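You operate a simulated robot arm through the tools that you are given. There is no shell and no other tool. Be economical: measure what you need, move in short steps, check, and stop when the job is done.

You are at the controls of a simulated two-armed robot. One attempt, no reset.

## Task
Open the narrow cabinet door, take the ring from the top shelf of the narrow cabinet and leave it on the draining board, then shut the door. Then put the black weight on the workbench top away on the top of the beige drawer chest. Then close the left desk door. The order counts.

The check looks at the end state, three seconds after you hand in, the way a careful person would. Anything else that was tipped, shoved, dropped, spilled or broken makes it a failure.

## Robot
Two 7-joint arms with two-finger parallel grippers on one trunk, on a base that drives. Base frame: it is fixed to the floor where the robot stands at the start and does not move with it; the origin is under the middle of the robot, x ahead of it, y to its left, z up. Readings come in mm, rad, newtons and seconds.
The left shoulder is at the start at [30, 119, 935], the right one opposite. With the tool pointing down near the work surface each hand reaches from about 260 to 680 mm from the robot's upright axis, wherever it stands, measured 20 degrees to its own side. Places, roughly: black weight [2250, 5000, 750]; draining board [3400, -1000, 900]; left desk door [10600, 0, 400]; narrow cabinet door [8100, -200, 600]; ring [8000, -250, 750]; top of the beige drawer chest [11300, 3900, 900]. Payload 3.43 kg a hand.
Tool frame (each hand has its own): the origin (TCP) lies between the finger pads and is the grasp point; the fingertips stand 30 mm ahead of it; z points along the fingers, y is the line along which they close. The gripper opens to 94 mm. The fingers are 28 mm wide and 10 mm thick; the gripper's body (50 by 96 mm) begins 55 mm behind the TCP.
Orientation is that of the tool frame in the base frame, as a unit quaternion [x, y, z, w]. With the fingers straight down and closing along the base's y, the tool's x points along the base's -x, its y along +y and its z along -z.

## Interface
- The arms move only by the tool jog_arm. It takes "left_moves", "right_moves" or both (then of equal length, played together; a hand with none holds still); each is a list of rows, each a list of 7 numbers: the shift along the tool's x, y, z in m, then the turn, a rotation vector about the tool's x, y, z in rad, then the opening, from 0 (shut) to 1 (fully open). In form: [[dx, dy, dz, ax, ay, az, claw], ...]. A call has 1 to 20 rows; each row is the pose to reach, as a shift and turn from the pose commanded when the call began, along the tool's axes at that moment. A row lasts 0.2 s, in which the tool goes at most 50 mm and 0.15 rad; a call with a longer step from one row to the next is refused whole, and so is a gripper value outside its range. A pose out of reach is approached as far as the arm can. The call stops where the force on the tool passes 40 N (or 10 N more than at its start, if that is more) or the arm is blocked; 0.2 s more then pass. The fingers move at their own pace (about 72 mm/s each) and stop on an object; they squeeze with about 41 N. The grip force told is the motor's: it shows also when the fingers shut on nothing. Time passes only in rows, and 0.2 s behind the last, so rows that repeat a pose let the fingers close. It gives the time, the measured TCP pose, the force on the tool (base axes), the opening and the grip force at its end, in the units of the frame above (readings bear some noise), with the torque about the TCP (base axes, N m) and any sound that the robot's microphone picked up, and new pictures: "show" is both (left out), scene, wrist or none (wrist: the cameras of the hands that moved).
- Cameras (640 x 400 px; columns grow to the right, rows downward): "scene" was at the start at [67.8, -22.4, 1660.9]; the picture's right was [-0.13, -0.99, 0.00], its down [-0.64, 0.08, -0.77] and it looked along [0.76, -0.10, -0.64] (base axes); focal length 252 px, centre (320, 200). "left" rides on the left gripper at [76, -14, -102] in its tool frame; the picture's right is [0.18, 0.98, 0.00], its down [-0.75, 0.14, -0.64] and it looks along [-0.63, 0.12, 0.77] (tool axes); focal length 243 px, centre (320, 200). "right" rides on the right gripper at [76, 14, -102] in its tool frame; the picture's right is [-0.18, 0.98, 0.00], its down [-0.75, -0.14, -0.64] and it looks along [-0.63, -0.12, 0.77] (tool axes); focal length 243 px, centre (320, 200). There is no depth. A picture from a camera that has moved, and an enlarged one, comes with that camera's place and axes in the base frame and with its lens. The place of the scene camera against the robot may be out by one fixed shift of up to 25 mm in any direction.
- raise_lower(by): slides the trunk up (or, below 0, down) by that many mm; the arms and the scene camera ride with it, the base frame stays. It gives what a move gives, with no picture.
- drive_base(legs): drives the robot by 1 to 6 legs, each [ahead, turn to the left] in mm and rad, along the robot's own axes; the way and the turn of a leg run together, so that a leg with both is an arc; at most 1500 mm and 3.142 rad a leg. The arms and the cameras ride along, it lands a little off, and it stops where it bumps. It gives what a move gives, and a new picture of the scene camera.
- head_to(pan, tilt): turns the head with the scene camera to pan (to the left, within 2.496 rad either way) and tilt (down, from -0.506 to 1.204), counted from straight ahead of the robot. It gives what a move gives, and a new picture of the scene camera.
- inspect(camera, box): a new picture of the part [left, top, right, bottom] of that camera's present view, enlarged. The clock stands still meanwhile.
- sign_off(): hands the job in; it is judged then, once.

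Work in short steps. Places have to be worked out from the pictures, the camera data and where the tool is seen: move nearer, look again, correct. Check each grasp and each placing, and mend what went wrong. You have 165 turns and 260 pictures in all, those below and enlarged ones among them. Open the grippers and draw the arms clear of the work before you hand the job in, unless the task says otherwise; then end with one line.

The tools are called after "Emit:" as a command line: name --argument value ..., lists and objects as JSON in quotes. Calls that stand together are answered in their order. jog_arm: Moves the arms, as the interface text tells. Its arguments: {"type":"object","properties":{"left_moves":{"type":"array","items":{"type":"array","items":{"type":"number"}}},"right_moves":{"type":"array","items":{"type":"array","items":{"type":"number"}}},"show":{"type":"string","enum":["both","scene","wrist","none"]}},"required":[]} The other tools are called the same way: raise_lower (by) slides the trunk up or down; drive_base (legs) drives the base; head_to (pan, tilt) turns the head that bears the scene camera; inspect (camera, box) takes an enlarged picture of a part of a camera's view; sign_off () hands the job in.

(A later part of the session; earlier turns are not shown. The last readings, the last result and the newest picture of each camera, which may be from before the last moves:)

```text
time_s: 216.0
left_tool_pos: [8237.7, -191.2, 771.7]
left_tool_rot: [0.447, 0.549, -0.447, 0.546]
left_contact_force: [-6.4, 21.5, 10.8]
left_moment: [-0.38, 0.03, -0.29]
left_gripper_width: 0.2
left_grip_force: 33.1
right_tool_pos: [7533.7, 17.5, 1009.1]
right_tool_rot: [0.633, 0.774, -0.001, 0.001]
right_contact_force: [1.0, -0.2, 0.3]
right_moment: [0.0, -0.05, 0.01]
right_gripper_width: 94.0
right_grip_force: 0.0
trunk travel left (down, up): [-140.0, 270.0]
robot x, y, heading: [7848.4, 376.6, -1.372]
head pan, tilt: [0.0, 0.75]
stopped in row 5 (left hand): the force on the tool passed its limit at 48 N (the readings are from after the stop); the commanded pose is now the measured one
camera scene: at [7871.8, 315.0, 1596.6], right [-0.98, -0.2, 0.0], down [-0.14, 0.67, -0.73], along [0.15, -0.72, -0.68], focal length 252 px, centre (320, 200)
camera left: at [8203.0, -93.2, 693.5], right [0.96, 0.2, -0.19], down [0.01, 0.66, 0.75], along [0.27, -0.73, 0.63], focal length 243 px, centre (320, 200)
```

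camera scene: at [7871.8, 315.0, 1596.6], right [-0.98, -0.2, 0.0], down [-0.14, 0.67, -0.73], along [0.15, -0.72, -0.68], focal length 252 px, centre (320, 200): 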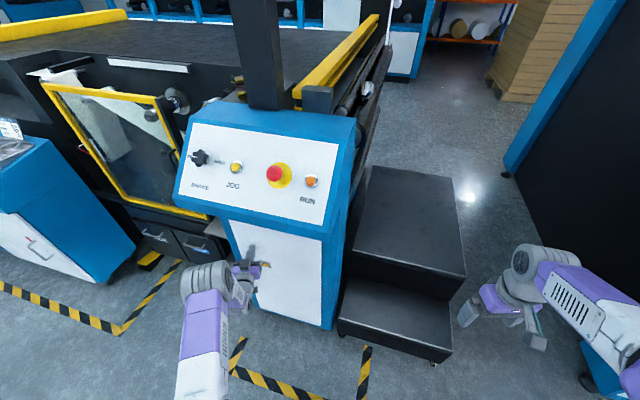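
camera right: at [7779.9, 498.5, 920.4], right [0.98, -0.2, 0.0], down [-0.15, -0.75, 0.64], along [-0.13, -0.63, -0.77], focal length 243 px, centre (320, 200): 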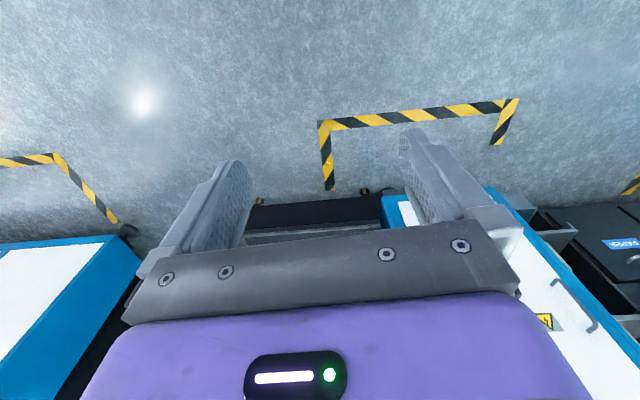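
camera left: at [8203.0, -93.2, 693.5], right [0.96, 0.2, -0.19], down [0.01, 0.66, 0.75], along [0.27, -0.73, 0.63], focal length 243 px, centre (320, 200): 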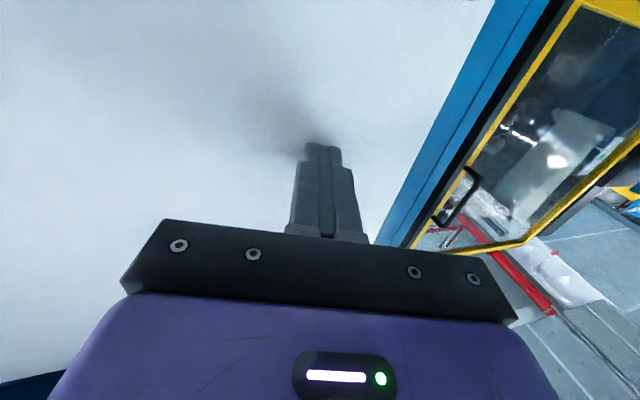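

I press once more to verify the door is seated.

Emit:
jog_arm --left_moves '[[0, 0, 0.004, 0, 0, 0, 0], [0, 0, 0.008, 0, 0, 0, 0], [0, 0, 0.012, 0, 0, 0, 0], [0, 0, 0.016, 0, 0, 0, 0]]' --show "none"

Emit:
inspect --camera "scene" --box '[190, 190, 350, 340]'

```text
time_s: 216.3
left_tool_pos: [8238.3, -191.4, 771.1]
left_tool_rot: [0.447, 0.549, -0.448, 0.547]
left_contact_force: [-7.6, 20.0, 10.6]
left_moment: [-0.38, 0.05, -0.29]
left_gripper_width: 0.0
left_grip_force: 33.2
right_tool_pos: [7532.7, 18.3, 1010.5]
right_tool_rot: [0.633, 0.774, -0.001, 0.001]
right_contact_force: [-0.9, -0.1, 0.9]
right_moment: [-0.03, 0.0, -0.02]
right_gripper_width: 93.9
right_grip_force: 0.1
trunk travel left (down, up): [-140.0, 270.0]
robot x, y, heading: [7852.9, 373.0, -1.372]
head pan, tilt: [0.0, 0.75]
stopped in row 1 (left hand): the force on the tool passed its limit at 43 N (the readings are from after the stop); the commanded pose is now the measured one
```

```text
2.67 times, centred on (270, 265) of scene
camera zoom: at [7871.8, 315.3, 1596.5], right [-0.98, -0.2, 0.0], down [-0.14, 0.67, -0.73], along [0.15, -0.72, -0.68], focal length 673 px, centre (453, 27)
```

zoom: 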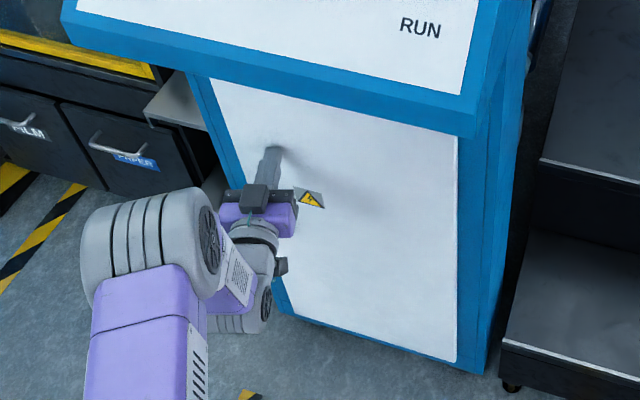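

The door is flush and does not give. I withdraw and back away, then check.

Emit:
jog_arm --left_moves '[[0, 0, -0.04, 0, 0, 0, 0], [0, 0, -0.08, 0, 0, 0, 0], [0, 0, -0.12, 0, 0, 0, 0]]' --show "none"

Emit:
drive_base --legs '[[-550, 0]]'

Emit:
inspect --camera "scene" --box '[160, 80, 340, 280]'

```text
time_s: 217.1
left_tool_pos: [8214.3, -76.3, 769.2]
left_tool_rot: [0.447, 0.55, -0.446, 0.546]
left_contact_force: [0.8, 0.3, -0.4]
left_moment: [-0.02, -0.04, 0.01]
left_gripper_width: 0.0
left_grip_force: 32.7
right_tool_pos: [7534.9, 15.3, 1008.6]
right_tool_rot: [0.633, 0.774, 0.0, 0.001]
right_contact_force: [0.5, 0.2, -0.4]
right_moment: [-0.02, -0.02, 0.03]
right_gripper_width: 93.8
right_grip_force: 0.1
trunk travel left (down, up): [-140.0, 270.0]
robot x, y, heading: [7849.7, 371.2, -1.367]
head pan, tilt: [0.0, 0.75]
```

```text
time_s: 220.3
left_tool_pos: [8102.0, 462.8, 769.9]
left_tool_rot: [0.449, 0.549, -0.448, 0.545]
left_contact_force: [0.2, -0.1, 0.9]
left_moment: [0.01, 0.02, 0.01]
left_gripper_width: 0.0
left_grip_force: 32.7
right_tool_pos: [7423.3, 558.5, 1009.3]
right_tool_rot: [0.635, 0.773, 0.0, 0.0]
right_contact_force: [0.1, 0.5, 1.6]
right_moment: [-0.02, 0.02, -0.01]
right_gripper_width: 94.0
right_grip_force: 0.2
trunk travel left (down, up): [-140.0, 270.0]
robot x, y, heading: [7737.9, 916.1, -1.376]
head pan, tilt: [0.0, 0.75]
camera scene: at [7764.6, 852.9, 1596.4], right [-0.98, -0.19, 0.0], down [-0.13, 0.67, -0.73], along [0.14, -0.72, -0.68], focal length 252 px, centre (320, 200)
```

scene: 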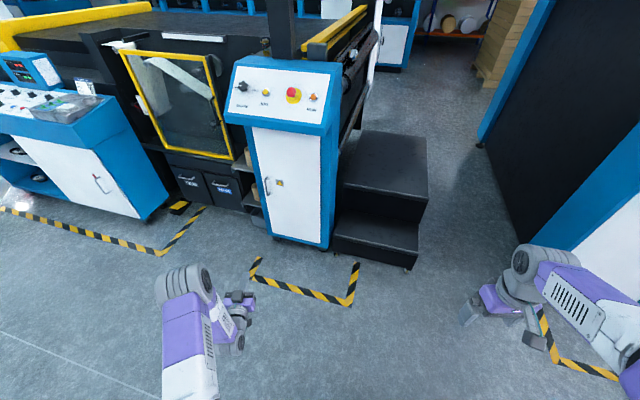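

```text
2.00 times, centred on (250, 180) of scene
camera zoom: at [7764.6, 852.9, 1596.4], right [-0.98, -0.19, 0.0], down [-0.13, 0.67, -0.73], along [0.14, -0.72, -0.68], focal length 505 px, centre (460, 240)
```

zoom: 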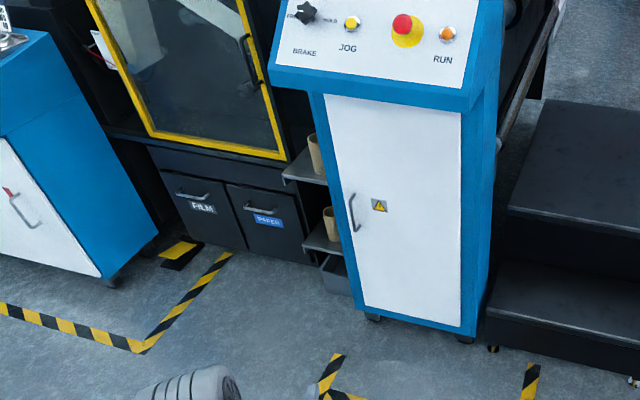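

Door closed. Next the black weight: I drive west along the aisle to x≈3000, then turn north.

Emit:
drive_base --legs '[[0, -1.766], [1500, 0], [1500, 0], [1500, 0], [240, 0], [0, -1.57]]'

Emit:
head_to --pan 0.3 --tilt 0.35

```text
time_s: 251.2
left_tool_pos: [2746.5, 1493.8, 768.4]
left_tool_rot: [0.504, -0.5, -0.498, -0.498]
left_contact_force: [0.3, 0.4, 0.6]
left_moment: [0.0, 0.0, 0.03]
left_gripper_width: 0.0
left_grip_force: 33.1
right_tool_pos: [3394.8, 1268.8, 1009.8]
right_tool_rot: [0.708, -0.706, 0.0, 0.001]
right_contact_force: [-0.1, 0.4, 0.5]
right_moment: [0.03, 0.0, -0.04]
right_gripper_width: 94.0
right_grip_force: 0.0
trunk travel left (down, up): [-140.0, 270.0]
robot x, y, heading: [3015.7, 977.3, 1.569]
head pan, tilt: [0.0, 0.75]
camera scene: at [3027.4, 1020.6, 1596.3], right [1.0, 0.0, 0.0], down [0.0, -0.68, -0.73], along [0.0, 0.73, -0.68], focal length 252 px, centre (320, 200)
```

scene: 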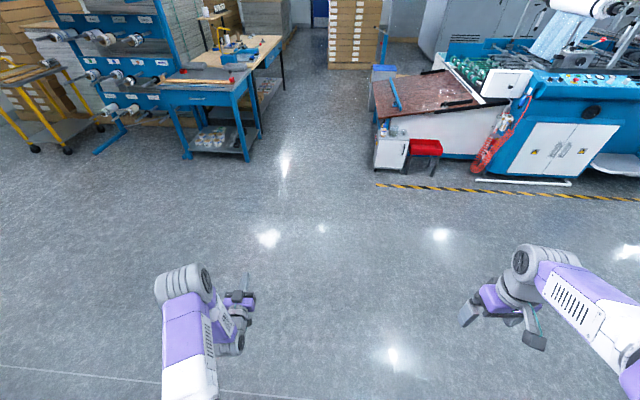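

```text
time_s: 252.1
left_tool_pos: [2746.7, 1493.2, 769.1]
left_tool_rot: [0.503, -0.5, -0.499, -0.498]
left_contact_force: [0.3, 0.1, -0.1]
left_moment: [0.03, -0.01, -0.02]
left_gripper_width: 0.1
left_grip_force: 32.8
right_tool_pos: [3394.2, 1268.8, 1009.2]
right_tool_rot: [0.708, -0.706, 0.0, 0.0]
right_contact_force: [-1.0, -0.5, -0.5]
right_moment: [0.0, -0.01, -0.03]
right_gripper_width: 94.2
right_grip_force: 0.0
trunk travel left (down, up): [-140.0, 270.0]
robot x, y, heading: [3014.3, 978.5, 1.574]
head pan, tilt: [0.3, 0.351]
camera scene: at [2999.8, 1026.7, 1631.9], right [0.96, 0.3, 0.0], down [0.1, -0.33, -0.94], along [-0.28, 0.9, -0.34], focal length 252 px, centre (320, 200)
```

scene: 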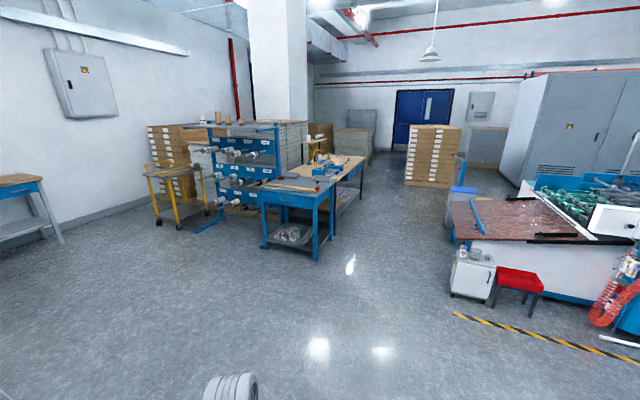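

Two benches sit ahead-left. I zoom in and drive 3000 mm north.

Emit:
drive_base --legs '[[1500, 0], [1450, 0]]'

Emit:
head_to --pan 0.7 --tilt 0.6

```text
time_s: 266.2
left_tool_pos: [2695.8, 4410.0, 768.0]
left_tool_rot: [0.508, -0.496, -0.503, -0.494]
left_contact_force: [0.0, -0.8, 0.2]
left_moment: [0.01, 0.02, -0.02]
left_gripper_width: 0.0
left_grip_force: 32.9
right_tool_pos: [3348.9, 4195.1, 1008.6]
right_tool_rot: [0.713, -0.701, 0.0, 0.001]
right_contact_force: [0.6, 0.8, -0.1]
right_moment: [0.02, 0.01, -0.02]
right_gripper_width: 94.0
right_grip_force: 0.1
trunk travel left (down, up): [-140.0, 270.0]
robot x, y, heading: [2971.0, 3898.3, 1.589]
head pan, tilt: [0.3, 0.351]
camera scene: at [2957.3, 3947.2, 1632.0], right [0.95, 0.31, 0.0], down [0.11, -0.33, -0.94], along [-0.29, 0.89, -0.34], focal length 252 px, centre (320, 200)
```

scene: 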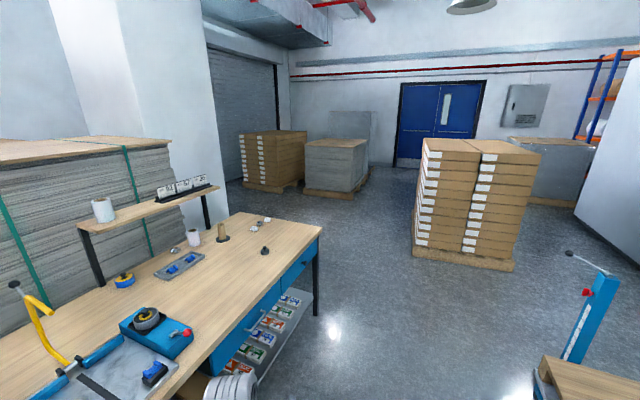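

```text
time_s: 267.1
left_tool_pos: [2696.7, 4409.2, 768.8]
left_tool_rot: [0.507, -0.496, -0.502, -0.494]
left_contact_force: [-1.0, 0.0, 0.2]
left_moment: [0.01, 0.03, 0.01]
left_gripper_width: 0.0
left_grip_force: 32.8
right_tool_pos: [3348.7, 4194.9, 1007.7]
right_tool_rot: [0.713, -0.701, 0.0, 0.0]
right_contact_force: [-0.3, -0.2, 0.9]
right_moment: [-0.04, 0.02, 0.01]
right_gripper_width: 94.2
right_grip_force: 0.1
trunk travel left (down, up): [-140.0, 270.0]
robot x, y, heading: [2972.7, 3901.3, 1.586]
head pan, tilt: [0.7, 0.6]
camera scene: at [2928.4, 3925.1, 1609.2], right [0.75, 0.66, 0.0], down [0.37, -0.43, -0.83], along [-0.54, 0.62, -0.56], focal length 252 px, centre (320, 200)
```

scene: 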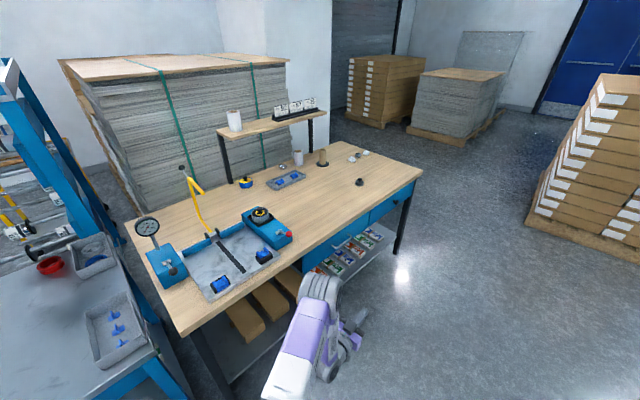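

I zoom on the workbench items to find the black weight.

Emit:
inspect --camera "scene" --box '[220, 130, 420, 250]'

```text
3.20 times, centred on (320, 190) of scene
camera zoom: at [2928.4, 3925.1, 1609.2], right [0.75, 0.66, 0.0], down [0.37, -0.43, -0.83], along [-0.54, 0.62, -0.56], focal length 807 px, centre (320, 232)
```

zoom: 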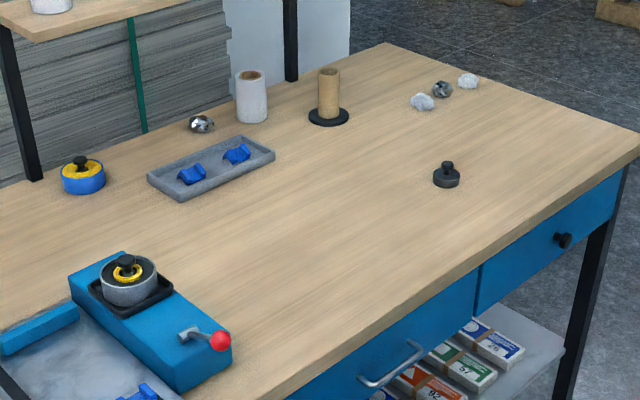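

The black knobbed weight is near (2183, 5178). I raise the trunk, drive to y≈4980, and turn to face the bench.

Emit:
raise_lower --by 160

Emit:
drive_base --legs '[[1080, 0], [0, 1.555]]'

Emit:
head_to --pan -0.2 --tilt 0.8

```text
time_s: 268.9
left_tool_pos: [2697.1, 4409.7, 928.1]
left_tool_rot: [0.507, -0.497, -0.502, -0.494]
left_contact_force: [-0.6, 0.1, 0.6]
left_moment: [0.01, 0.0, 0.01]
left_gripper_width: 0.0
left_grip_force: 33.1
right_tool_pos: [3348.4, 4197.0, 1169.6]
right_tool_rot: [0.714, -0.7, 0.0, 0.001]
right_contact_force: [1.0, -0.1, 0.0]
right_moment: [-0.02, 0.0, -0.02]
right_gripper_width: 94.1
right_grip_force: 0.0
trunk travel left (down, up): [-300.0, 110.0]
robot x, y, heading: [2971.6, 3900.6, 1.589]
head pan, tilt: [0.7, 0.6]
```

```text
time_s: 278.3
left_tool_pos: [2436.0, 4717.5, 928.3]
left_tool_rot: [0.71, 0.009, -0.704, 0.007]
left_contact_force: [0.5, -0.3, 0.6]
left_moment: [-0.03, -0.03, -0.01]
left_gripper_width: 0.1
left_grip_force: 33.4
right_tool_pos: [2647.6, 5368.8, 1168.9]
right_tool_rot: [1.0, 0.01, 0.0, 0.0]
right_contact_force: [0.1, -0.1, -0.1]
right_moment: [0.01, 0.01, 0.01]
right_gripper_width: 94.1
right_grip_force: 0.0
trunk travel left (down, up): [-300.0, 110.0]
robot x, y, heading: [2943.2, 4993.9, -3.125]
head pan, tilt: [0.7, 0.6]
camera scene: at [2921.8, 4925.4, 1769.2], right [-0.66, 0.75, 0.0], down [0.42, 0.37, -0.83], along [-0.62, -0.54, -0.56], focal length 252 px, centre (320, 200)
```

scene: 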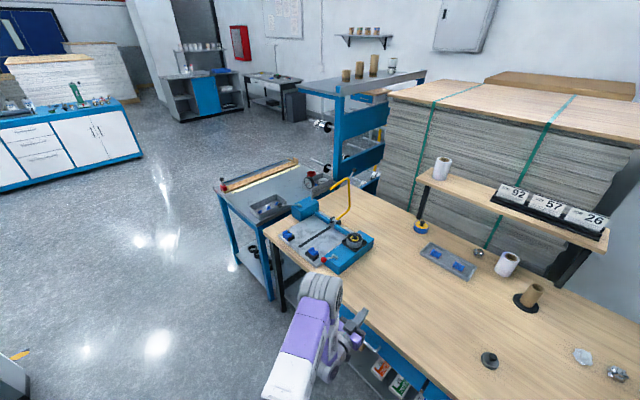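

```text
time_s: 279.5
left_tool_pos: [2434.6, 4717.7, 929.4]
left_tool_rot: [0.709, 0.008, -0.705, 0.006]
left_contact_force: [-1.0, -0.6, -0.3]
left_moment: [-0.02, 0.01, 0.02]
left_gripper_width: 0.1
left_grip_force: 32.9
right_tool_pos: [2647.5, 5369.4, 1168.9]
right_tool_rot: [1.0, 0.009, 0.0, 0.001]
right_contact_force: [0.5, -0.7, 0.0]
right_moment: [0.0, -0.03, -0.01]
right_gripper_width: 94.0
right_grip_force: 0.0
trunk travel left (down, up): [-300.0, 110.0]
robot x, y, heading: [2943.9, 4996.4, -3.122]
head pan, tilt: [-0.201, 0.799]
camera scene: at [2909.0, 4998.2, 1752.3], right [0.18, 0.98, 0.0], down [0.71, -0.13, -0.7], along [-0.69, 0.13, -0.72], focal length 252 px, centre (320, 200)
```

scene: 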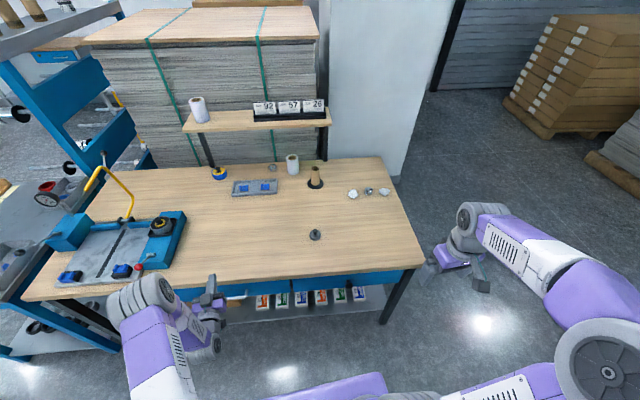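

Weight is at about (2197, 5103). I pull the left hand back, then drive 130 mm closer.

Emit:
jog_arm --left_moves '[[0, 0, -0.04, 0, 0, 0, 0], [0, 0, -0.08, 0, 0, 0, 0], [0, 0, -0.12, 0, 0, 0, 0], [0, 0, -0.16, 0, 0, 0, 0], [0, 0, -0.16, 0, 0, 0, 0], [0, 0, -0.16, 0, 0, 0, 0]]' --right_moves '[[0, 0.05, 0, 0, 0, 0, 1], [0, 0.1, 0, 0, 0, 0, 1], [0, 0.15, 0, 0, 0, 0, 1], [-0.05, 0.2, 0, 0, 0, 0, 1], [-0.1, 0.23, 0, 0, 0, 0, 1], [-0.15, 0.26, 0, 0, 0, 0, 1]]' --show "none"

Emit:
drive_base --legs '[[130, 0]]'

Emit:
inspect --camera "right" --box '[0, 0, 640, 400]'

```text
refused: row 4 steps farther than a row can; nothing moved
```

```text
time_s: 280.8
left_tool_pos: [2303.2, 4712.0, 929.0]
left_tool_rot: [0.71, 0.01, -0.704, 0.008]
left_contact_force: [0.0, 0.3, -0.4]
left_moment: [0.01, 0.04, 0.02]
left_gripper_width: 0.1
left_grip_force: 33.2
right_tool_pos: [2515.4, 5366.2, 1169.1]
right_tool_rot: [1.0, 0.011, 0.001, 0.0]
right_contact_force: [-0.1, -0.6, -0.6]
right_moment: [0.0, 0.0, 0.02]
right_gripper_width: 94.1
right_grip_force: 0.1
trunk travel left (down, up): [-300.0, 110.0]
robot x, y, heading: [2812.7, 4992.9, -3.12]
head pan, tilt: [-0.201, 0.799]
camera scene: at [2775.1, 4995.3, 1752.3], right [0.18, 0.98, 0.0], down [0.71, -0.13, -0.7], along [-0.69, 0.12, -0.72], focal length 252 px, centre (320, 200)
```

scene: 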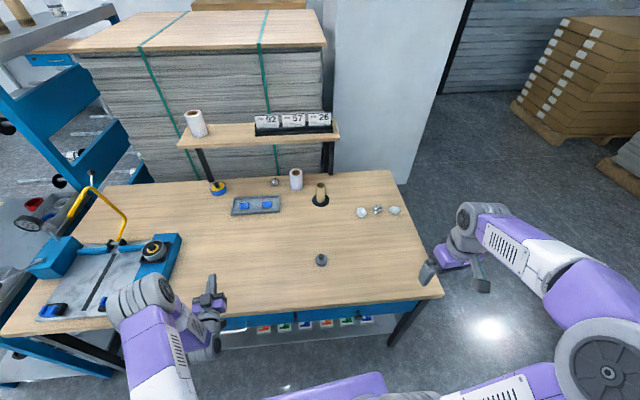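

```text
1.00 times, centred on (320, 200) of right (not enlarged: the box is as wide or as high as the picture)
camera zoom: at [2590.4, 5354.3, 1270.6], right [-0.16, -0.99, 0.0], down [-0.76, 0.12, 0.64], along [-0.63, 0.1, -0.77], focal length 243 px, centre (320, 200)
```

zoom: 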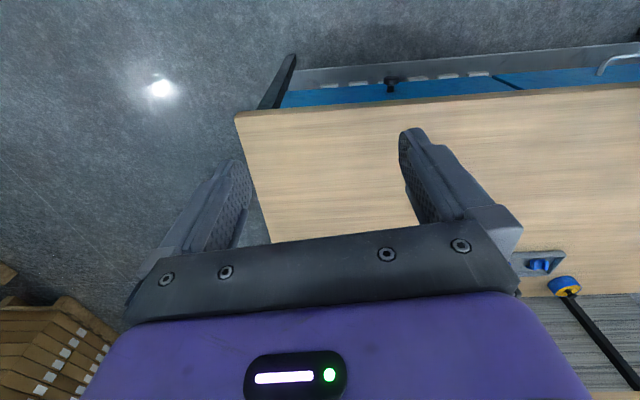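

I move the right hand over the weight, staying high.

Emit:
jog_arm --right_moves '[[-0.03, 0.03, 0, 0, 0, 0, 1], [-0.06, 0.06, 0, 0, 0, 0, 1], [-0.09, 0.09, 0, 0, 0, 0, 1], [-0.12, 0.12, 0, 0, 0, 0, 1], [-0.15, 0.15, 0, 0, 0, 0, 1], [-0.18, 0.18, 0.03, 0, 0, 0, 1], [-0.21, 0.21, 0.06, 0, 0, 0, 1], [-0.24, 0.23, 0.09, 0, 0, 0, 1], [-0.27, 0.25, 0.12, 0, 0, 0, 1], [-0.3, 0.26, 0.15, 0, 0, 0, 1]]'

```text
refused: row 6 steps farther than a row can; nothing moved
```

Row 6 was slightly too long; I use smaller steps.

Emit:
jog_arm --right_moves '[[-0.03, 0.03, 0, 0, 0, 0, 1], [-0.06, 0.06, 0, 0, 0, 0, 1], [-0.09, 0.09, 0, 0, 0, 0, 1], [-0.12, 0.12, 0, 0, 0, 0, 1], [-0.15, 0.15, 0, 0, 0, 0, 1], [-0.18, 0.18, 0, 0, 0, 0, 1], [-0.21, 0.21, 0, 0, 0, 0, 1], [-0.24, 0.23, 0.02, 0, 0, 0, 1], [-0.27, 0.25, 0.05, 0, 0, 0, 1], [-0.29, 0.26, 0.09, 0, 0, 0, 1], [-0.3, 0.26, 0.13, 0, 0, 0, 1]]'

```text
time_s: 283.2
left_tool_pos: [2303.7, 4714.3, 928.6]
left_tool_rot: [0.71, 0.01, -0.704, 0.008]
left_contact_force: [-0.4, 0.4, 0.5]
left_moment: [0.02, 0.02, -0.03]
left_gripper_width: 0.0
left_grip_force: 33.0
right_tool_pos: [2220.6, 5101.0, 1040.0]
right_tool_rot: [1.0, 0.012, 0.0, -0.001]
right_contact_force: [-1.7, -0.1, 0.2]
right_moment: [-0.01, 0.03, -0.04]
right_gripper_width: 94.0
right_grip_force: 0.0
trunk travel left (down, up): [-300.0, 110.0]
robot x, y, heading: [2811.5, 4992.5, -3.12]
head pan, tilt: [-0.201, 0.799]
camera scene: at [2775.5, 4995.6, 1752.3], right [0.18, 0.98, 0.0], down [0.71, -0.13, -0.7], along [-0.69, 0.12, -0.72], focal length 252 px, centre (320, 200)
camera right: at [2297.6, 5089.4, 1142.5], right [-0.16, -0.99, 0.0], down [-0.76, 0.12, 0.64], along [-0.63, 0.1, -0.77], focal length 243 px, centre (320, 200)
```

scene: 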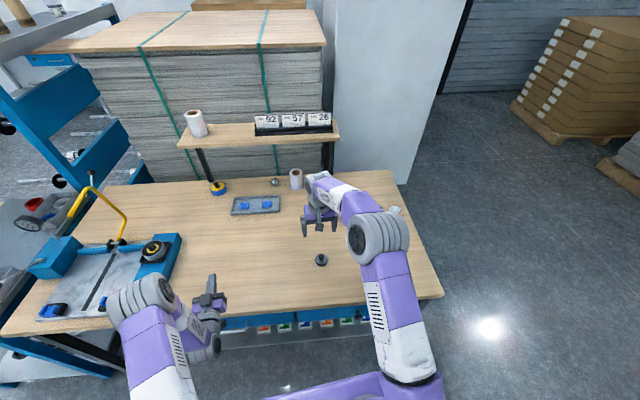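
right: 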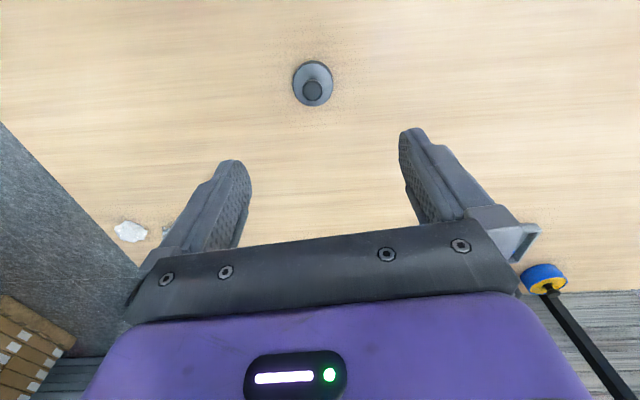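

Weight base at about (2206, 5116). I centre above it and go down to z≈850.

Emit:
jog_arm --right_moves '[[-0.008, -0.008, 0.04, 0, 0, 0, 1], [-0.014, -0.015, 0.08, 0, 0, 0, 1], [-0.014, -0.015, 0.12, 0, 0, 0, 1], [-0.014, -0.015, 0.16, 0, 0, 0, 1], [-0.014, -0.015, 0.19, 0, 0, 0, 1]]' --show "wrist"

```text
time_s: 284.4
left_tool_pos: [2303.4, 4713.1, 928.0]
left_tool_rot: [0.71, 0.01, -0.704, 0.008]
left_contact_force: [-0.3, 0.2, 0.4]
left_moment: [0.02, -0.02, -0.01]
left_gripper_width: 0.4
left_grip_force: 33.2
right_tool_pos: [2206.0, 5115.1, 849.5]
right_tool_rot: [1.0, 0.011, 0.0, 0.0]
right_contact_force: [0.0, 0.3, -0.9]
right_moment: [0.03, 0.03, -0.02]
right_gripper_width: 94.0
right_grip_force: 0.0
trunk travel left (down, up): [-300.0, 110.0]
robot x, y, heading: [2815.2, 4996.2, -3.119]
head pan, tilt: [-0.201, 0.799]
camera right: at [2283.7, 5103.4, 951.3], right [-0.16, -0.99, 0.0], down [-0.76, 0.12, 0.64], along [-0.63, 0.1, -0.77], focal length 243 px, centre (320, 200)
```

right: 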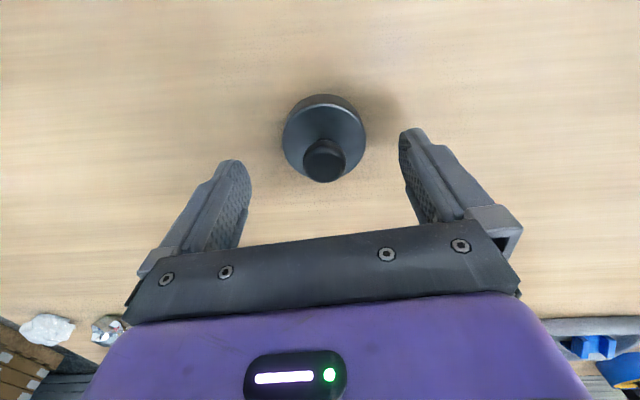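

The bench is higher than thought (~805). I shift back 11 mm and lower gently until the fingertips reach the top.

Emit:
jog_arm --right_moves '[[0.011, 0.0025, 0, 0, 0, 0, 1], [0.011, 0.0025, 0.005, 0, 0, 0, 1], [0.011, 0.0025, 0.01, 0, 0, 0, 1]]' --show "wrist"

```text
time_s: 285.2
left_tool_pos: [2303.5, 4712.3, 929.4]
left_tool_rot: [0.709, 0.01, -0.705, 0.008]
left_contact_force: [1.0, 0.2, 0.4]
left_moment: [0.01, 0.04, 0.03]
left_gripper_width: 0.0
left_grip_force: 33.7
right_tool_pos: [2216.8, 5113.0, 839.6]
right_tool_rot: [1.0, 0.011, -0.001, 0.0]
right_contact_force: [0.7, 1.1, 0.4]
right_moment: [0.01, 0.0, -0.02]
right_gripper_width: 93.9
right_grip_force: 0.1
trunk travel left (down, up): [-300.0, 110.0]
robot x, y, heading: [2811.3, 4992.2, -3.119]
head pan, tilt: [-0.201, 0.799]
camera right: at [2293.4, 5100.9, 941.0], right [-0.16, -0.99, 0.0], down [-0.76, 0.12, 0.64], along [-0.63, 0.1, -0.77], focal length 243 px, centre (320, 200)
```

right: 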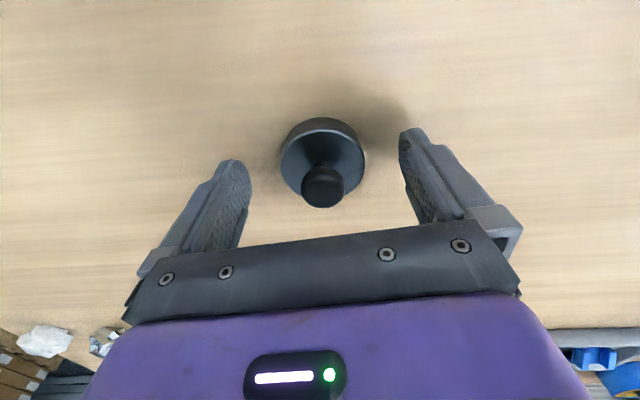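

Well centred. I continue down in 5 mm steps until contact.

Emit:
jog_arm --right_moves '[[-0.001, 0, 0.006, 0, 0, 0, 1], [-0.001, 0, 0.012, 0, 0, 0, 1], [-0.001, 0, 0.018, 0, 0, 0, 1], [-0.001, 0, 0.023, 0, 0, 0, 1], [-0.001, 0, 0.028, 0, 0, 0, 1], [-0.001, 0, 0.032, 0, 0, 0, 1], [-0.001, 0, 0.036, 0, 0, 0, 1], [-0.001, 0, 0.04, 0, 0, 0, 1]]' --show "wrist"

```text
time_s: 286.0
left_tool_pos: [2304.7, 4713.7, 930.2]
left_tool_rot: [0.709, 0.01, -0.705, 0.008]
left_contact_force: [0.3, -0.2, -0.4]
left_moment: [0.0, -0.02, -0.01]
left_gripper_width: 0.1
left_grip_force: 32.8
right_tool_pos: [2217.6, 5111.6, 829.8]
right_tool_rot: [1.0, 0.012, -0.001, 0.0]
right_contact_force: [16.3, 2.5, 22.4]
right_moment: [-0.72, -0.78, 0.55]
right_gripper_width: 93.6
right_grip_force: 0.0
trunk travel left (down, up): [-300.0, 110.0]
robot x, y, heading: [2813.2, 4991.9, -3.121]
head pan, tilt: [-0.201, 0.799]
stopped in row 4 (right hand): the force on the tool passed its limit at 46 N (the readings are from after the stop); the commanded pose is now the measured one
camera right: at [2293.4, 5100.8, 931.5], right [-0.16, -0.99, 0.0], down [-0.76, 0.12, 0.64], along [-0.64, 0.1, -0.76], focal length 243 px, centre (320, 200)
```

right: 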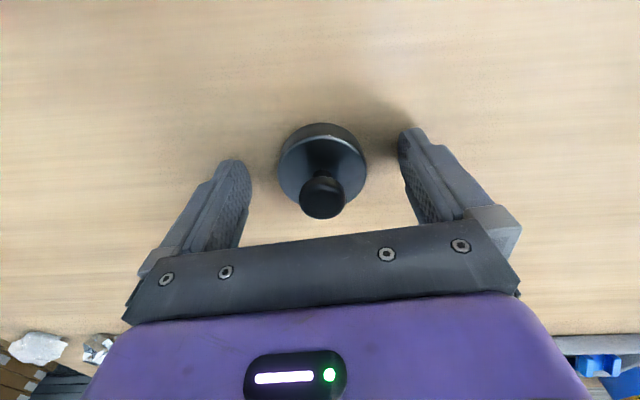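

Bench top at z≈800. I raise 2 mm and close on the weight.

Emit:
jog_arm --right_moves '[[0, 0, -0.003, 0, 0, 0, 1], [0, 0, -0.003, 0, 0, 0, 0], [0, 0, -0.003, 0, 0, 0, 0], [0, 0, -0.003, 0, 0, 0, 0], [0, 0, -0.003, 0, 0, 0, 0], [0, 0, -0.003, 0, 0, 0, 0]]' --show "wrist"

```text
time_s: 287.4
left_tool_pos: [2303.5, 4713.5, 928.8]
left_tool_rot: [0.709, 0.009, -0.705, 0.008]
left_contact_force: [0.1, -0.5, -0.2]
left_moment: [-0.01, -0.01, 0.03]
left_gripper_width: 0.0
left_grip_force: 33.1
right_tool_pos: [2213.8, 5111.7, 830.7]
right_tool_rot: [1.0, 0.011, -0.003, 0.0]
right_contact_force: [-1.3, -1.0, -0.4]
right_moment: [0.0, 0.12, 0.03]
right_gripper_width: 50.9
right_grip_force: 41.1
trunk travel left (down, up): [-300.0, 110.0]
robot x, y, heading: [2812.0, 4989.5, -3.122]
head pan, tilt: [-0.201, 0.799]
camera right: at [2291.1, 5100.7, 931.4], right [-0.16, -0.99, 0.0], down [-0.75, 0.12, 0.65], along [-0.64, 0.1, -0.76], focal length 243 px, centre (320, 200)
```

right: 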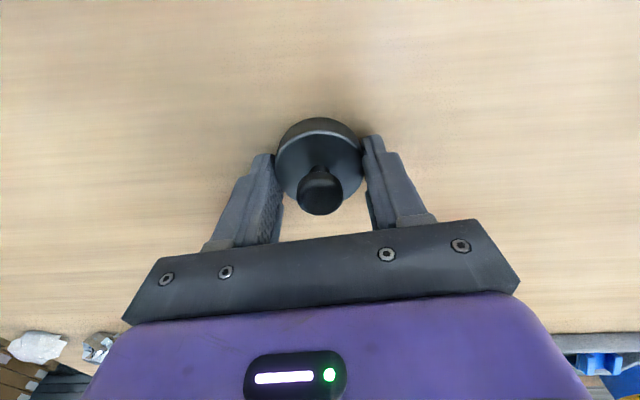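

Held at 51 mm. I lift it slowly and check.

Emit:
jog_arm --right_moves '[[0, 0, -0.006, 0, 0, 0, 0], [0, 0, -0.012, 0, 0, 0, 0], [0, 0, -0.025, 0, 0, 0, 0], [0, 0, -0.045, 0, 0, 0, 0], [0, 0, -0.07, 0, 0, 0, 0], [0, 0, -0.1, 0, 0, 0, 0], [0, 0, -0.13, 0, 0, 0, 0]]'

```text
time_s: 289.0
left_tool_pos: [2303.6, 4714.0, 929.8]
left_tool_rot: [0.71, 0.009, -0.704, 0.007]
left_contact_force: [0.4, 1.0, -0.7]
left_moment: [-0.01, 0.02, 0.02]
left_gripper_width: 0.2
left_grip_force: 32.7
right_tool_pos: [2214.8, 5111.7, 961.5]
right_tool_rot: [1.0, 0.012, -0.002, 0.0]
right_contact_force: [0.3, -0.7, -3.1]
right_moment: [-0.01, -0.05, -0.04]
right_gripper_width: 50.5
right_grip_force: 40.9
trunk travel left (down, up): [-300.0, 110.0]
robot x, y, heading: [2811.6, 4991.0, -3.115]
head pan, tilt: [-0.201, 0.799]
camera scene: at [2776.9, 4995.5, 1752.3], right [0.18, 0.98, 0.0], down [0.71, -0.13, -0.7], along [-0.69, 0.12, -0.72], focal length 252 px, centre (320, 200)
camera right: at [2292.5, 5100.6, 1062.0], right [-0.16, -0.99, 0.0], down [-0.75, 0.12, 0.65], along [-0.64, 0.1, -0.76], focal length 243 px, centre (320, 200)
```

scene: 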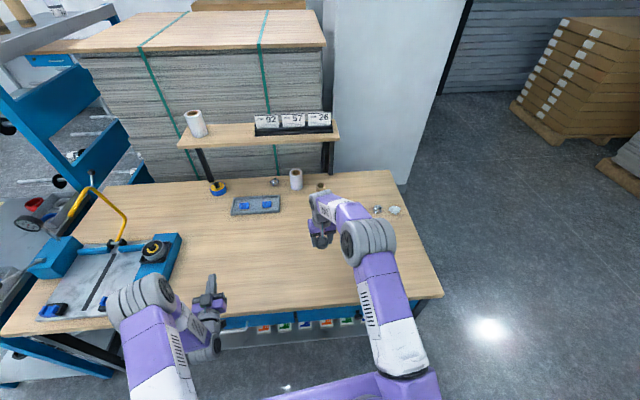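
right: 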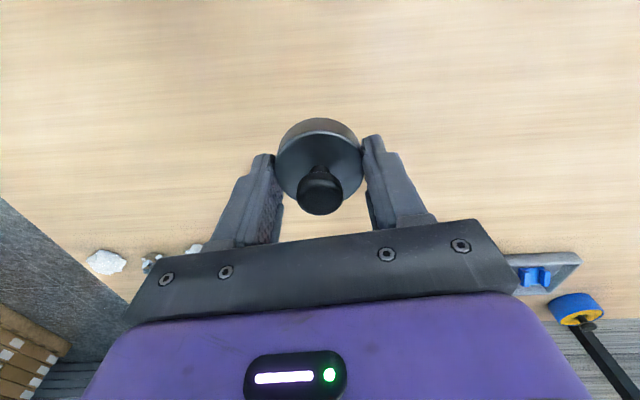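

Weight held. I retract the right hand, back off, and drive out south then east toward the chest.

Emit:
drive_base --legs '[[-160, 0]]'

Emit:
jog_arm --right_moves '[[0.04, 0, -0.01, 0, 0, 0, 0], [0.08, 0, -0.02, 0, 0, 0, 0], [0.12, 0, -0.03, 0, 0, 0, 0], [0.16, 0, -0.04, 0, 0, 0, 0], [0.2, 0, -0.05, 0, 0, 0, 0]]' --left_moves '[[0, 0, -0.03, 0, 0, 0, 0], [0, -0.03, -0.06, 0, 0, 0, 0], [0, -0.06, -0.06, 0, 0, 0, 0], [0, -0.06, -0.06, 0, 0, 0, 0], [0, -0.06, -0.06, 0, 0, 0, 0]]' --show "wrist"

Emit:
drive_base --legs '[[0, 1.545], [1500, 0], [1500, 0], [690, 0], [0, 1.57]]'

```text
time_s: 290.5
left_tool_pos: [2468.3, 4717.1, 929.6]
left_tool_rot: [0.709, 0.009, -0.705, 0.008]
left_contact_force: [0.3, -0.6, -0.5]
left_moment: [-0.03, -0.04, 0.05]
left_gripper_width: 0.0
left_grip_force: 32.9
right_tool_pos: [2379.5, 5117.6, 960.4]
right_tool_rot: [1.0, 0.012, -0.002, 0.0]
right_contact_force: [0.6, -0.3, -3.1]
right_moment: [0.0, 0.02, 0.02]
right_gripper_width: 50.9
right_grip_force: 41.2
trunk travel left (down, up): [-300.0, 110.0]
robot x, y, heading: [2975.4, 4990.5, -3.12]
head pan, tilt: [-0.201, 0.799]
camera scene: at [2940.9, 4999.2, 1752.3], right [0.18, 0.98, 0.0], down [0.71, -0.13, -0.7], along [-0.69, 0.12, -0.72], focal length 252 px, centre (320, 200)
```

scene: 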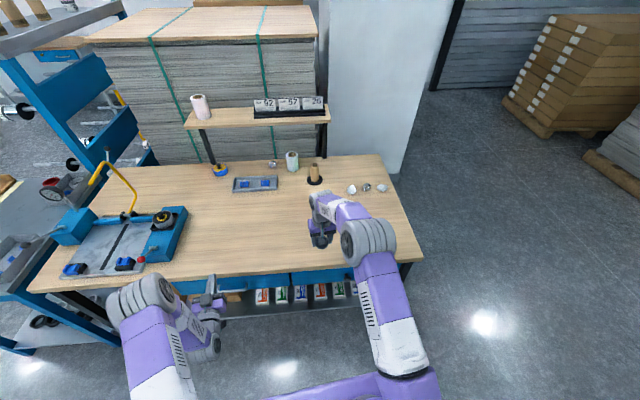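

```text
time_s: 291.7
left_tool_pos: [2525.4, 4779.6, 928.9]
left_tool_rot: [0.709, 0.008, -0.705, 0.007]
left_contact_force: [1.0, -0.7, -0.5]
left_moment: [-0.03, 0.0, -0.01]
left_gripper_width: 0.0
left_grip_force: 32.9
right_tool_pos: [2578.9, 5118.9, 1008.5]
right_tool_rot: [1.0, 0.011, -0.004, 0.0]
right_contact_force: [-0.3, -0.7, -3.5]
right_moment: [-0.02, 0.03, 0.0]
right_gripper_width: 50.7
right_grip_force: 40.6
trunk travel left (down, up): [-300.0, 110.0]
robot x, y, heading: [2976.4, 4993.9, -3.117]
head pan, tilt: [-0.201, 0.799]
camera right: at [2656.7, 5107.9, 1110.0], right [-0.16, -0.99, 0.0], down [-0.75, 0.12, 0.65], along [-0.64, 0.1, -0.76], focal length 243 px, centre (320, 200)
camera left: at [2627.8, 4797.2, 851.7], right [0.02, -0.98, -0.19], down [0.64, -0.13, 0.76], along [-0.77, -0.14, 0.63], focal length 243 px, centre (320, 200)
```

right: 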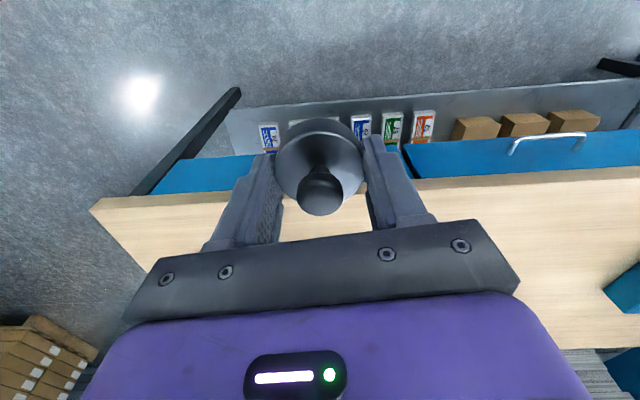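
left: 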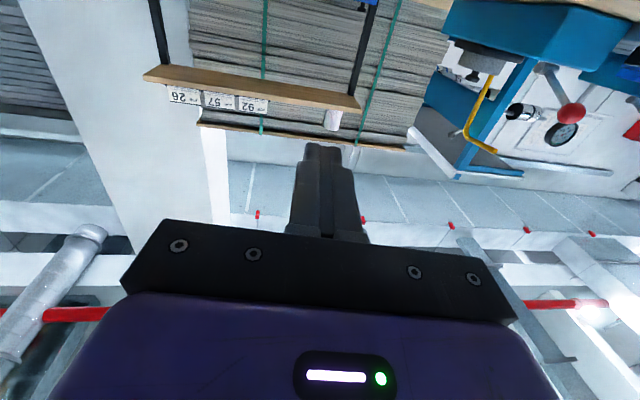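

```text
time_s: 316.7
left_tool_pos: [3386.9, 1554.3, 927.8]
left_tool_rot: [0.021, 0.709, -0.022, 0.705]
left_contact_force: [0.4, -0.2, -1.3]
left_moment: [0.02, 0.01, 0.03]
left_gripper_width: 0.3
left_grip_force: 33.2
right_tool_pos: [3305.4, 1219.9, 1009.1]
right_tool_rot: [0.028, 1.0, 0.0, 0.003]
right_contact_force: [0.8, 0.7, -2.9]
right_moment: [-0.04, 0.03, 0.04]
right_gripper_width: 50.4
right_grip_force: 40.7
trunk travel left (down, up): [-300.0, 110.0]
robot x, y, heading: [2916.4, 1374.9, -0.063]
head pan, tilt: [-0.201, 0.799]
camera scene: at [2980.3, 1345.1, 1752.3], right [-0.26, -0.97, 0.0], down [-0.69, 0.18, -0.7], along [0.67, -0.18, -0.72], focal length 252 px, centre (320, 200)
```

scene: 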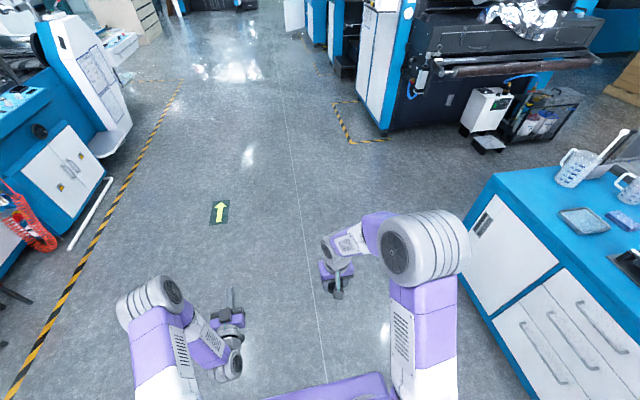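

Heading corrected slightly; I drive 7500 mm east with the head up.

Emit:
drive_base --legs '[[0, 0.08], [1500, 0], [1500, 0], [1500, 0], [1500, 0], [1000, 0]]'

Emit:
head_to --pan 0.7 --tilt 0.4

Emit:
head_to --pan -0.5 --tilt 0.4

```text
time_s: 350.5
left_tool_pos: [10369.9, 2011.2, 928.2]
left_tool_rot: [-0.022, 0.71, 0.02, 0.704]
left_contact_force: [0.3, -0.1, -0.8]
left_moment: [-0.02, 0.04, -0.01]
left_gripper_width: 0.0
left_grip_force: 32.8
right_tool_pos: [10327.4, 1668.9, 1009.0]
right_tool_rot: [-0.029, 1.0, 0.0, 0.002]
right_contact_force: [0.3, 0.2, -3.4]
right_moment: [0.01, 0.04, -0.01]
right_gripper_width: 50.6
right_grip_force: 41.3
trunk travel left (down, up): [-300.0, 110.0]
robot x, y, heading: [9927.1, 1783.9, 0.057]
head pan, tilt: [-0.201, 0.799]
camera scene: at [9989.8, 1754.4, 1752.3], right [-0.14, -0.99, 0.0], down [-0.71, 0.1, -0.7], along [0.69, -0.1, -0.72], focal length 252 px, centre (320, 200)
```

scene: 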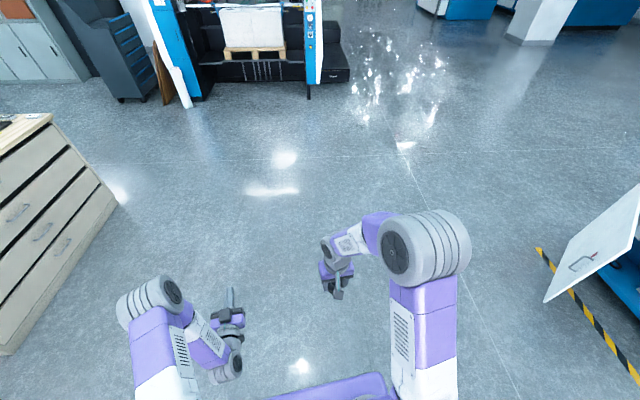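

```text
time_s: 351.7
left_tool_pos: [10369.4, 2010.8, 929.2]
left_tool_rot: [-0.021, 0.709, 0.019, 0.705]
left_contact_force: [0.0, -1.6, 0.4]
left_moment: [0.05, -0.01, 0.01]
left_gripper_width: 0.0
left_grip_force: 33.0
right_tool_pos: [10327.6, 1668.3, 1008.3]
right_tool_rot: [-0.029, 1.0, 0.0, 0.003]
right_contact_force: [-0.3, -0.8, -2.5]
right_moment: [-0.03, -0.05, 0.01]
right_gripper_width: 50.6
right_grip_force: 42.0
trunk travel left (down, up): [-300.0, 110.0]
robot x, y, heading: [9928.9, 1781.1, 0.054]
head pan, tilt: [0.7, 0.4]
camera scene: at [9977.0, 1829.4, 1787.4], right [0.69, -0.73, 0.0], down [-0.28, -0.27, -0.92], along [0.67, 0.63, -0.39], focal length 252 px, centre (320, 200)
```

scene: 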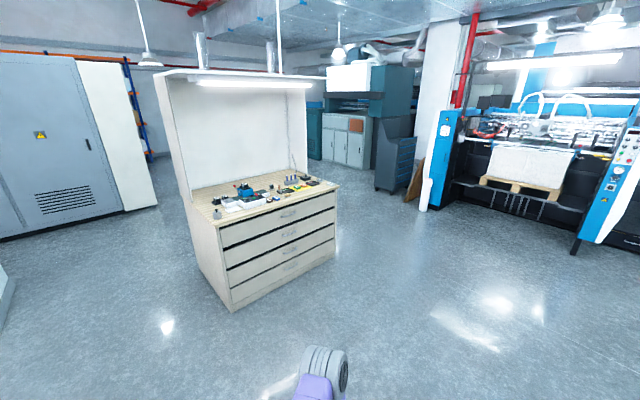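

```text
time_s: 353.1
left_tool_pos: [10368.8, 2010.4, 928.4]
left_tool_rot: [-0.022, 0.709, 0.02, 0.705]
left_contact_force: [-0.1, 0.1, -0.7]
left_moment: [0.02, 0.0, 0.02]
left_gripper_width: 0.0
left_grip_force: 32.8
right_tool_pos: [10327.2, 1668.3, 1008.9]
right_tool_rot: [-0.029, 1.0, 0.0, 0.002]
right_contact_force: [-0.3, -0.1, -2.9]
right_moment: [-0.01, -0.01, -0.01]
right_gripper_width: 50.5
right_grip_force: 40.8
trunk travel left (down, up): [-300.0, 110.0]
robot x, y, heading: [9925.0, 1779.6, 0.059]
head pan, tilt: [-0.499, 0.4]
camera scene: at [9993.4, 1726.3, 1787.4], right [-0.43, -0.9, 0.0], down [-0.35, 0.17, -0.92], along [0.83, -0.39, -0.39], focal length 252 px, centre (320, 200)
```

scene: 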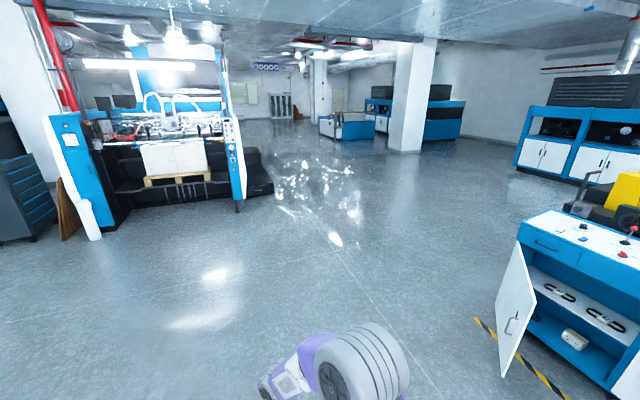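

The beige chest's front runs from about (10674,3565) to (11840,3337). I drive to ~(11120, 2760) facing it.

Emit:
drive_base --legs '[[0, 0.63], [1400, 0], [0, 0.7]]'

Emit:
head_to --pan 0 --tilt 0.55

```text
time_s: 363.7
left_tool_pos: [10893.0, 3161.8, 928.9]
left_tool_rot: [-0.457, 0.543, 0.452, 0.541]
left_contact_force: [-0.2, -0.3, -0.2]
left_moment: [-0.03, 0.0, 0.02]
left_gripper_width: 0.1
left_grip_force: 32.4
right_tool_pos: [11214.6, 3043.6, 1008.4]
right_tool_rot: [-0.641, 0.767, 0.001, 0.002]
right_contact_force: [0.2, 0.2, -3.1]
right_moment: [-0.01, -0.01, -0.01]
right_gripper_width: 50.5
right_grip_force: 41.2
trunk travel left (down, up): [-300.0, 110.0]
robot x, y, heading: [11013.1, 2677.7, 1.393]
head pan, tilt: [-0.499, 0.4]
camera scene: at [11080.9, 2709.1, 1787.4], right [0.78, -0.63, 0.0], down [-0.24, -0.3, -0.92], along [0.58, 0.72, -0.39], focal length 252 px, centre (320, 200)
```

scene: 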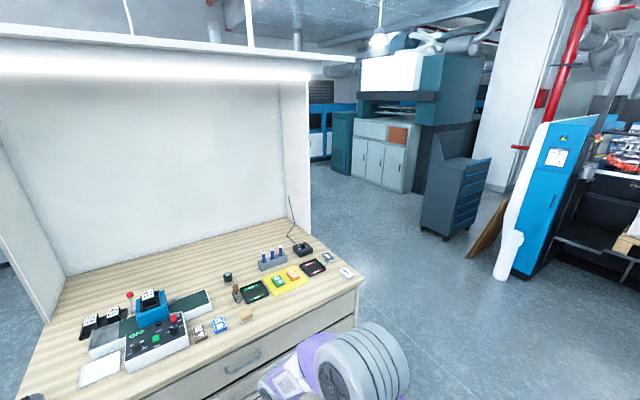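

```text
time_s: 364.7
left_tool_pos: [10893.7, 3163.6, 928.0]
left_tool_rot: [-0.456, 0.543, 0.452, 0.541]
left_contact_force: [0.2, -0.2, -0.5]
left_moment: [0.03, -0.01, -0.03]
left_gripper_width: 0.0
left_grip_force: 32.6
right_tool_pos: [11216.0, 3042.9, 1008.8]
right_tool_rot: [-0.642, 0.767, 0.002, 0.002]
right_contact_force: [0.6, -0.3, -2.6]
right_moment: [0.03, 0.01, -0.02]
right_gripper_width: 50.7
right_grip_force: 40.6
trunk travel left (down, up): [-300.0, 110.0]
robot x, y, heading: [11014.1, 2677.4, 1.392]
head pan, tilt: [0.0, 0.55]
camera scene: at [11039.1, 2725.2, 1773.7], right [0.98, -0.18, 0.0], down [-0.09, -0.51, -0.85], along [0.15, 0.84, -0.52], focal length 252 px, centre (320, 200)
```

scene: 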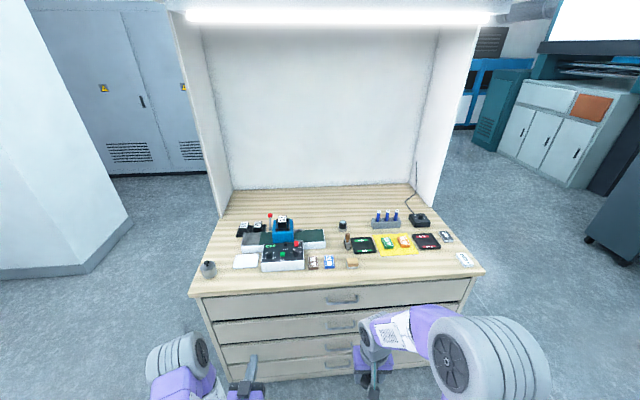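

The top is cluttered; I zoom in to pick a free patch.

Emit:
inspect --camera "scene" --box '[180, 170, 500, 300]'

```text
2.00 times, centred on (340, 235) of scene
camera zoom: at [11039.1, 2725.2, 1773.7], right [0.98, -0.18, 0.0], down [-0.09, -0.51, -0.85], along [0.15, 0.84, -0.52], focal length 505 px, centre (280, 130)
```

zoom: 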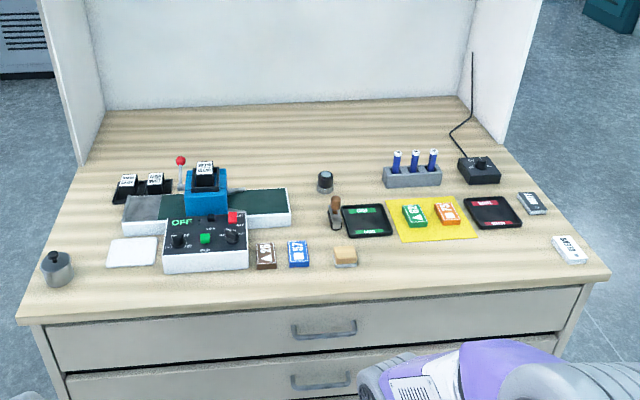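

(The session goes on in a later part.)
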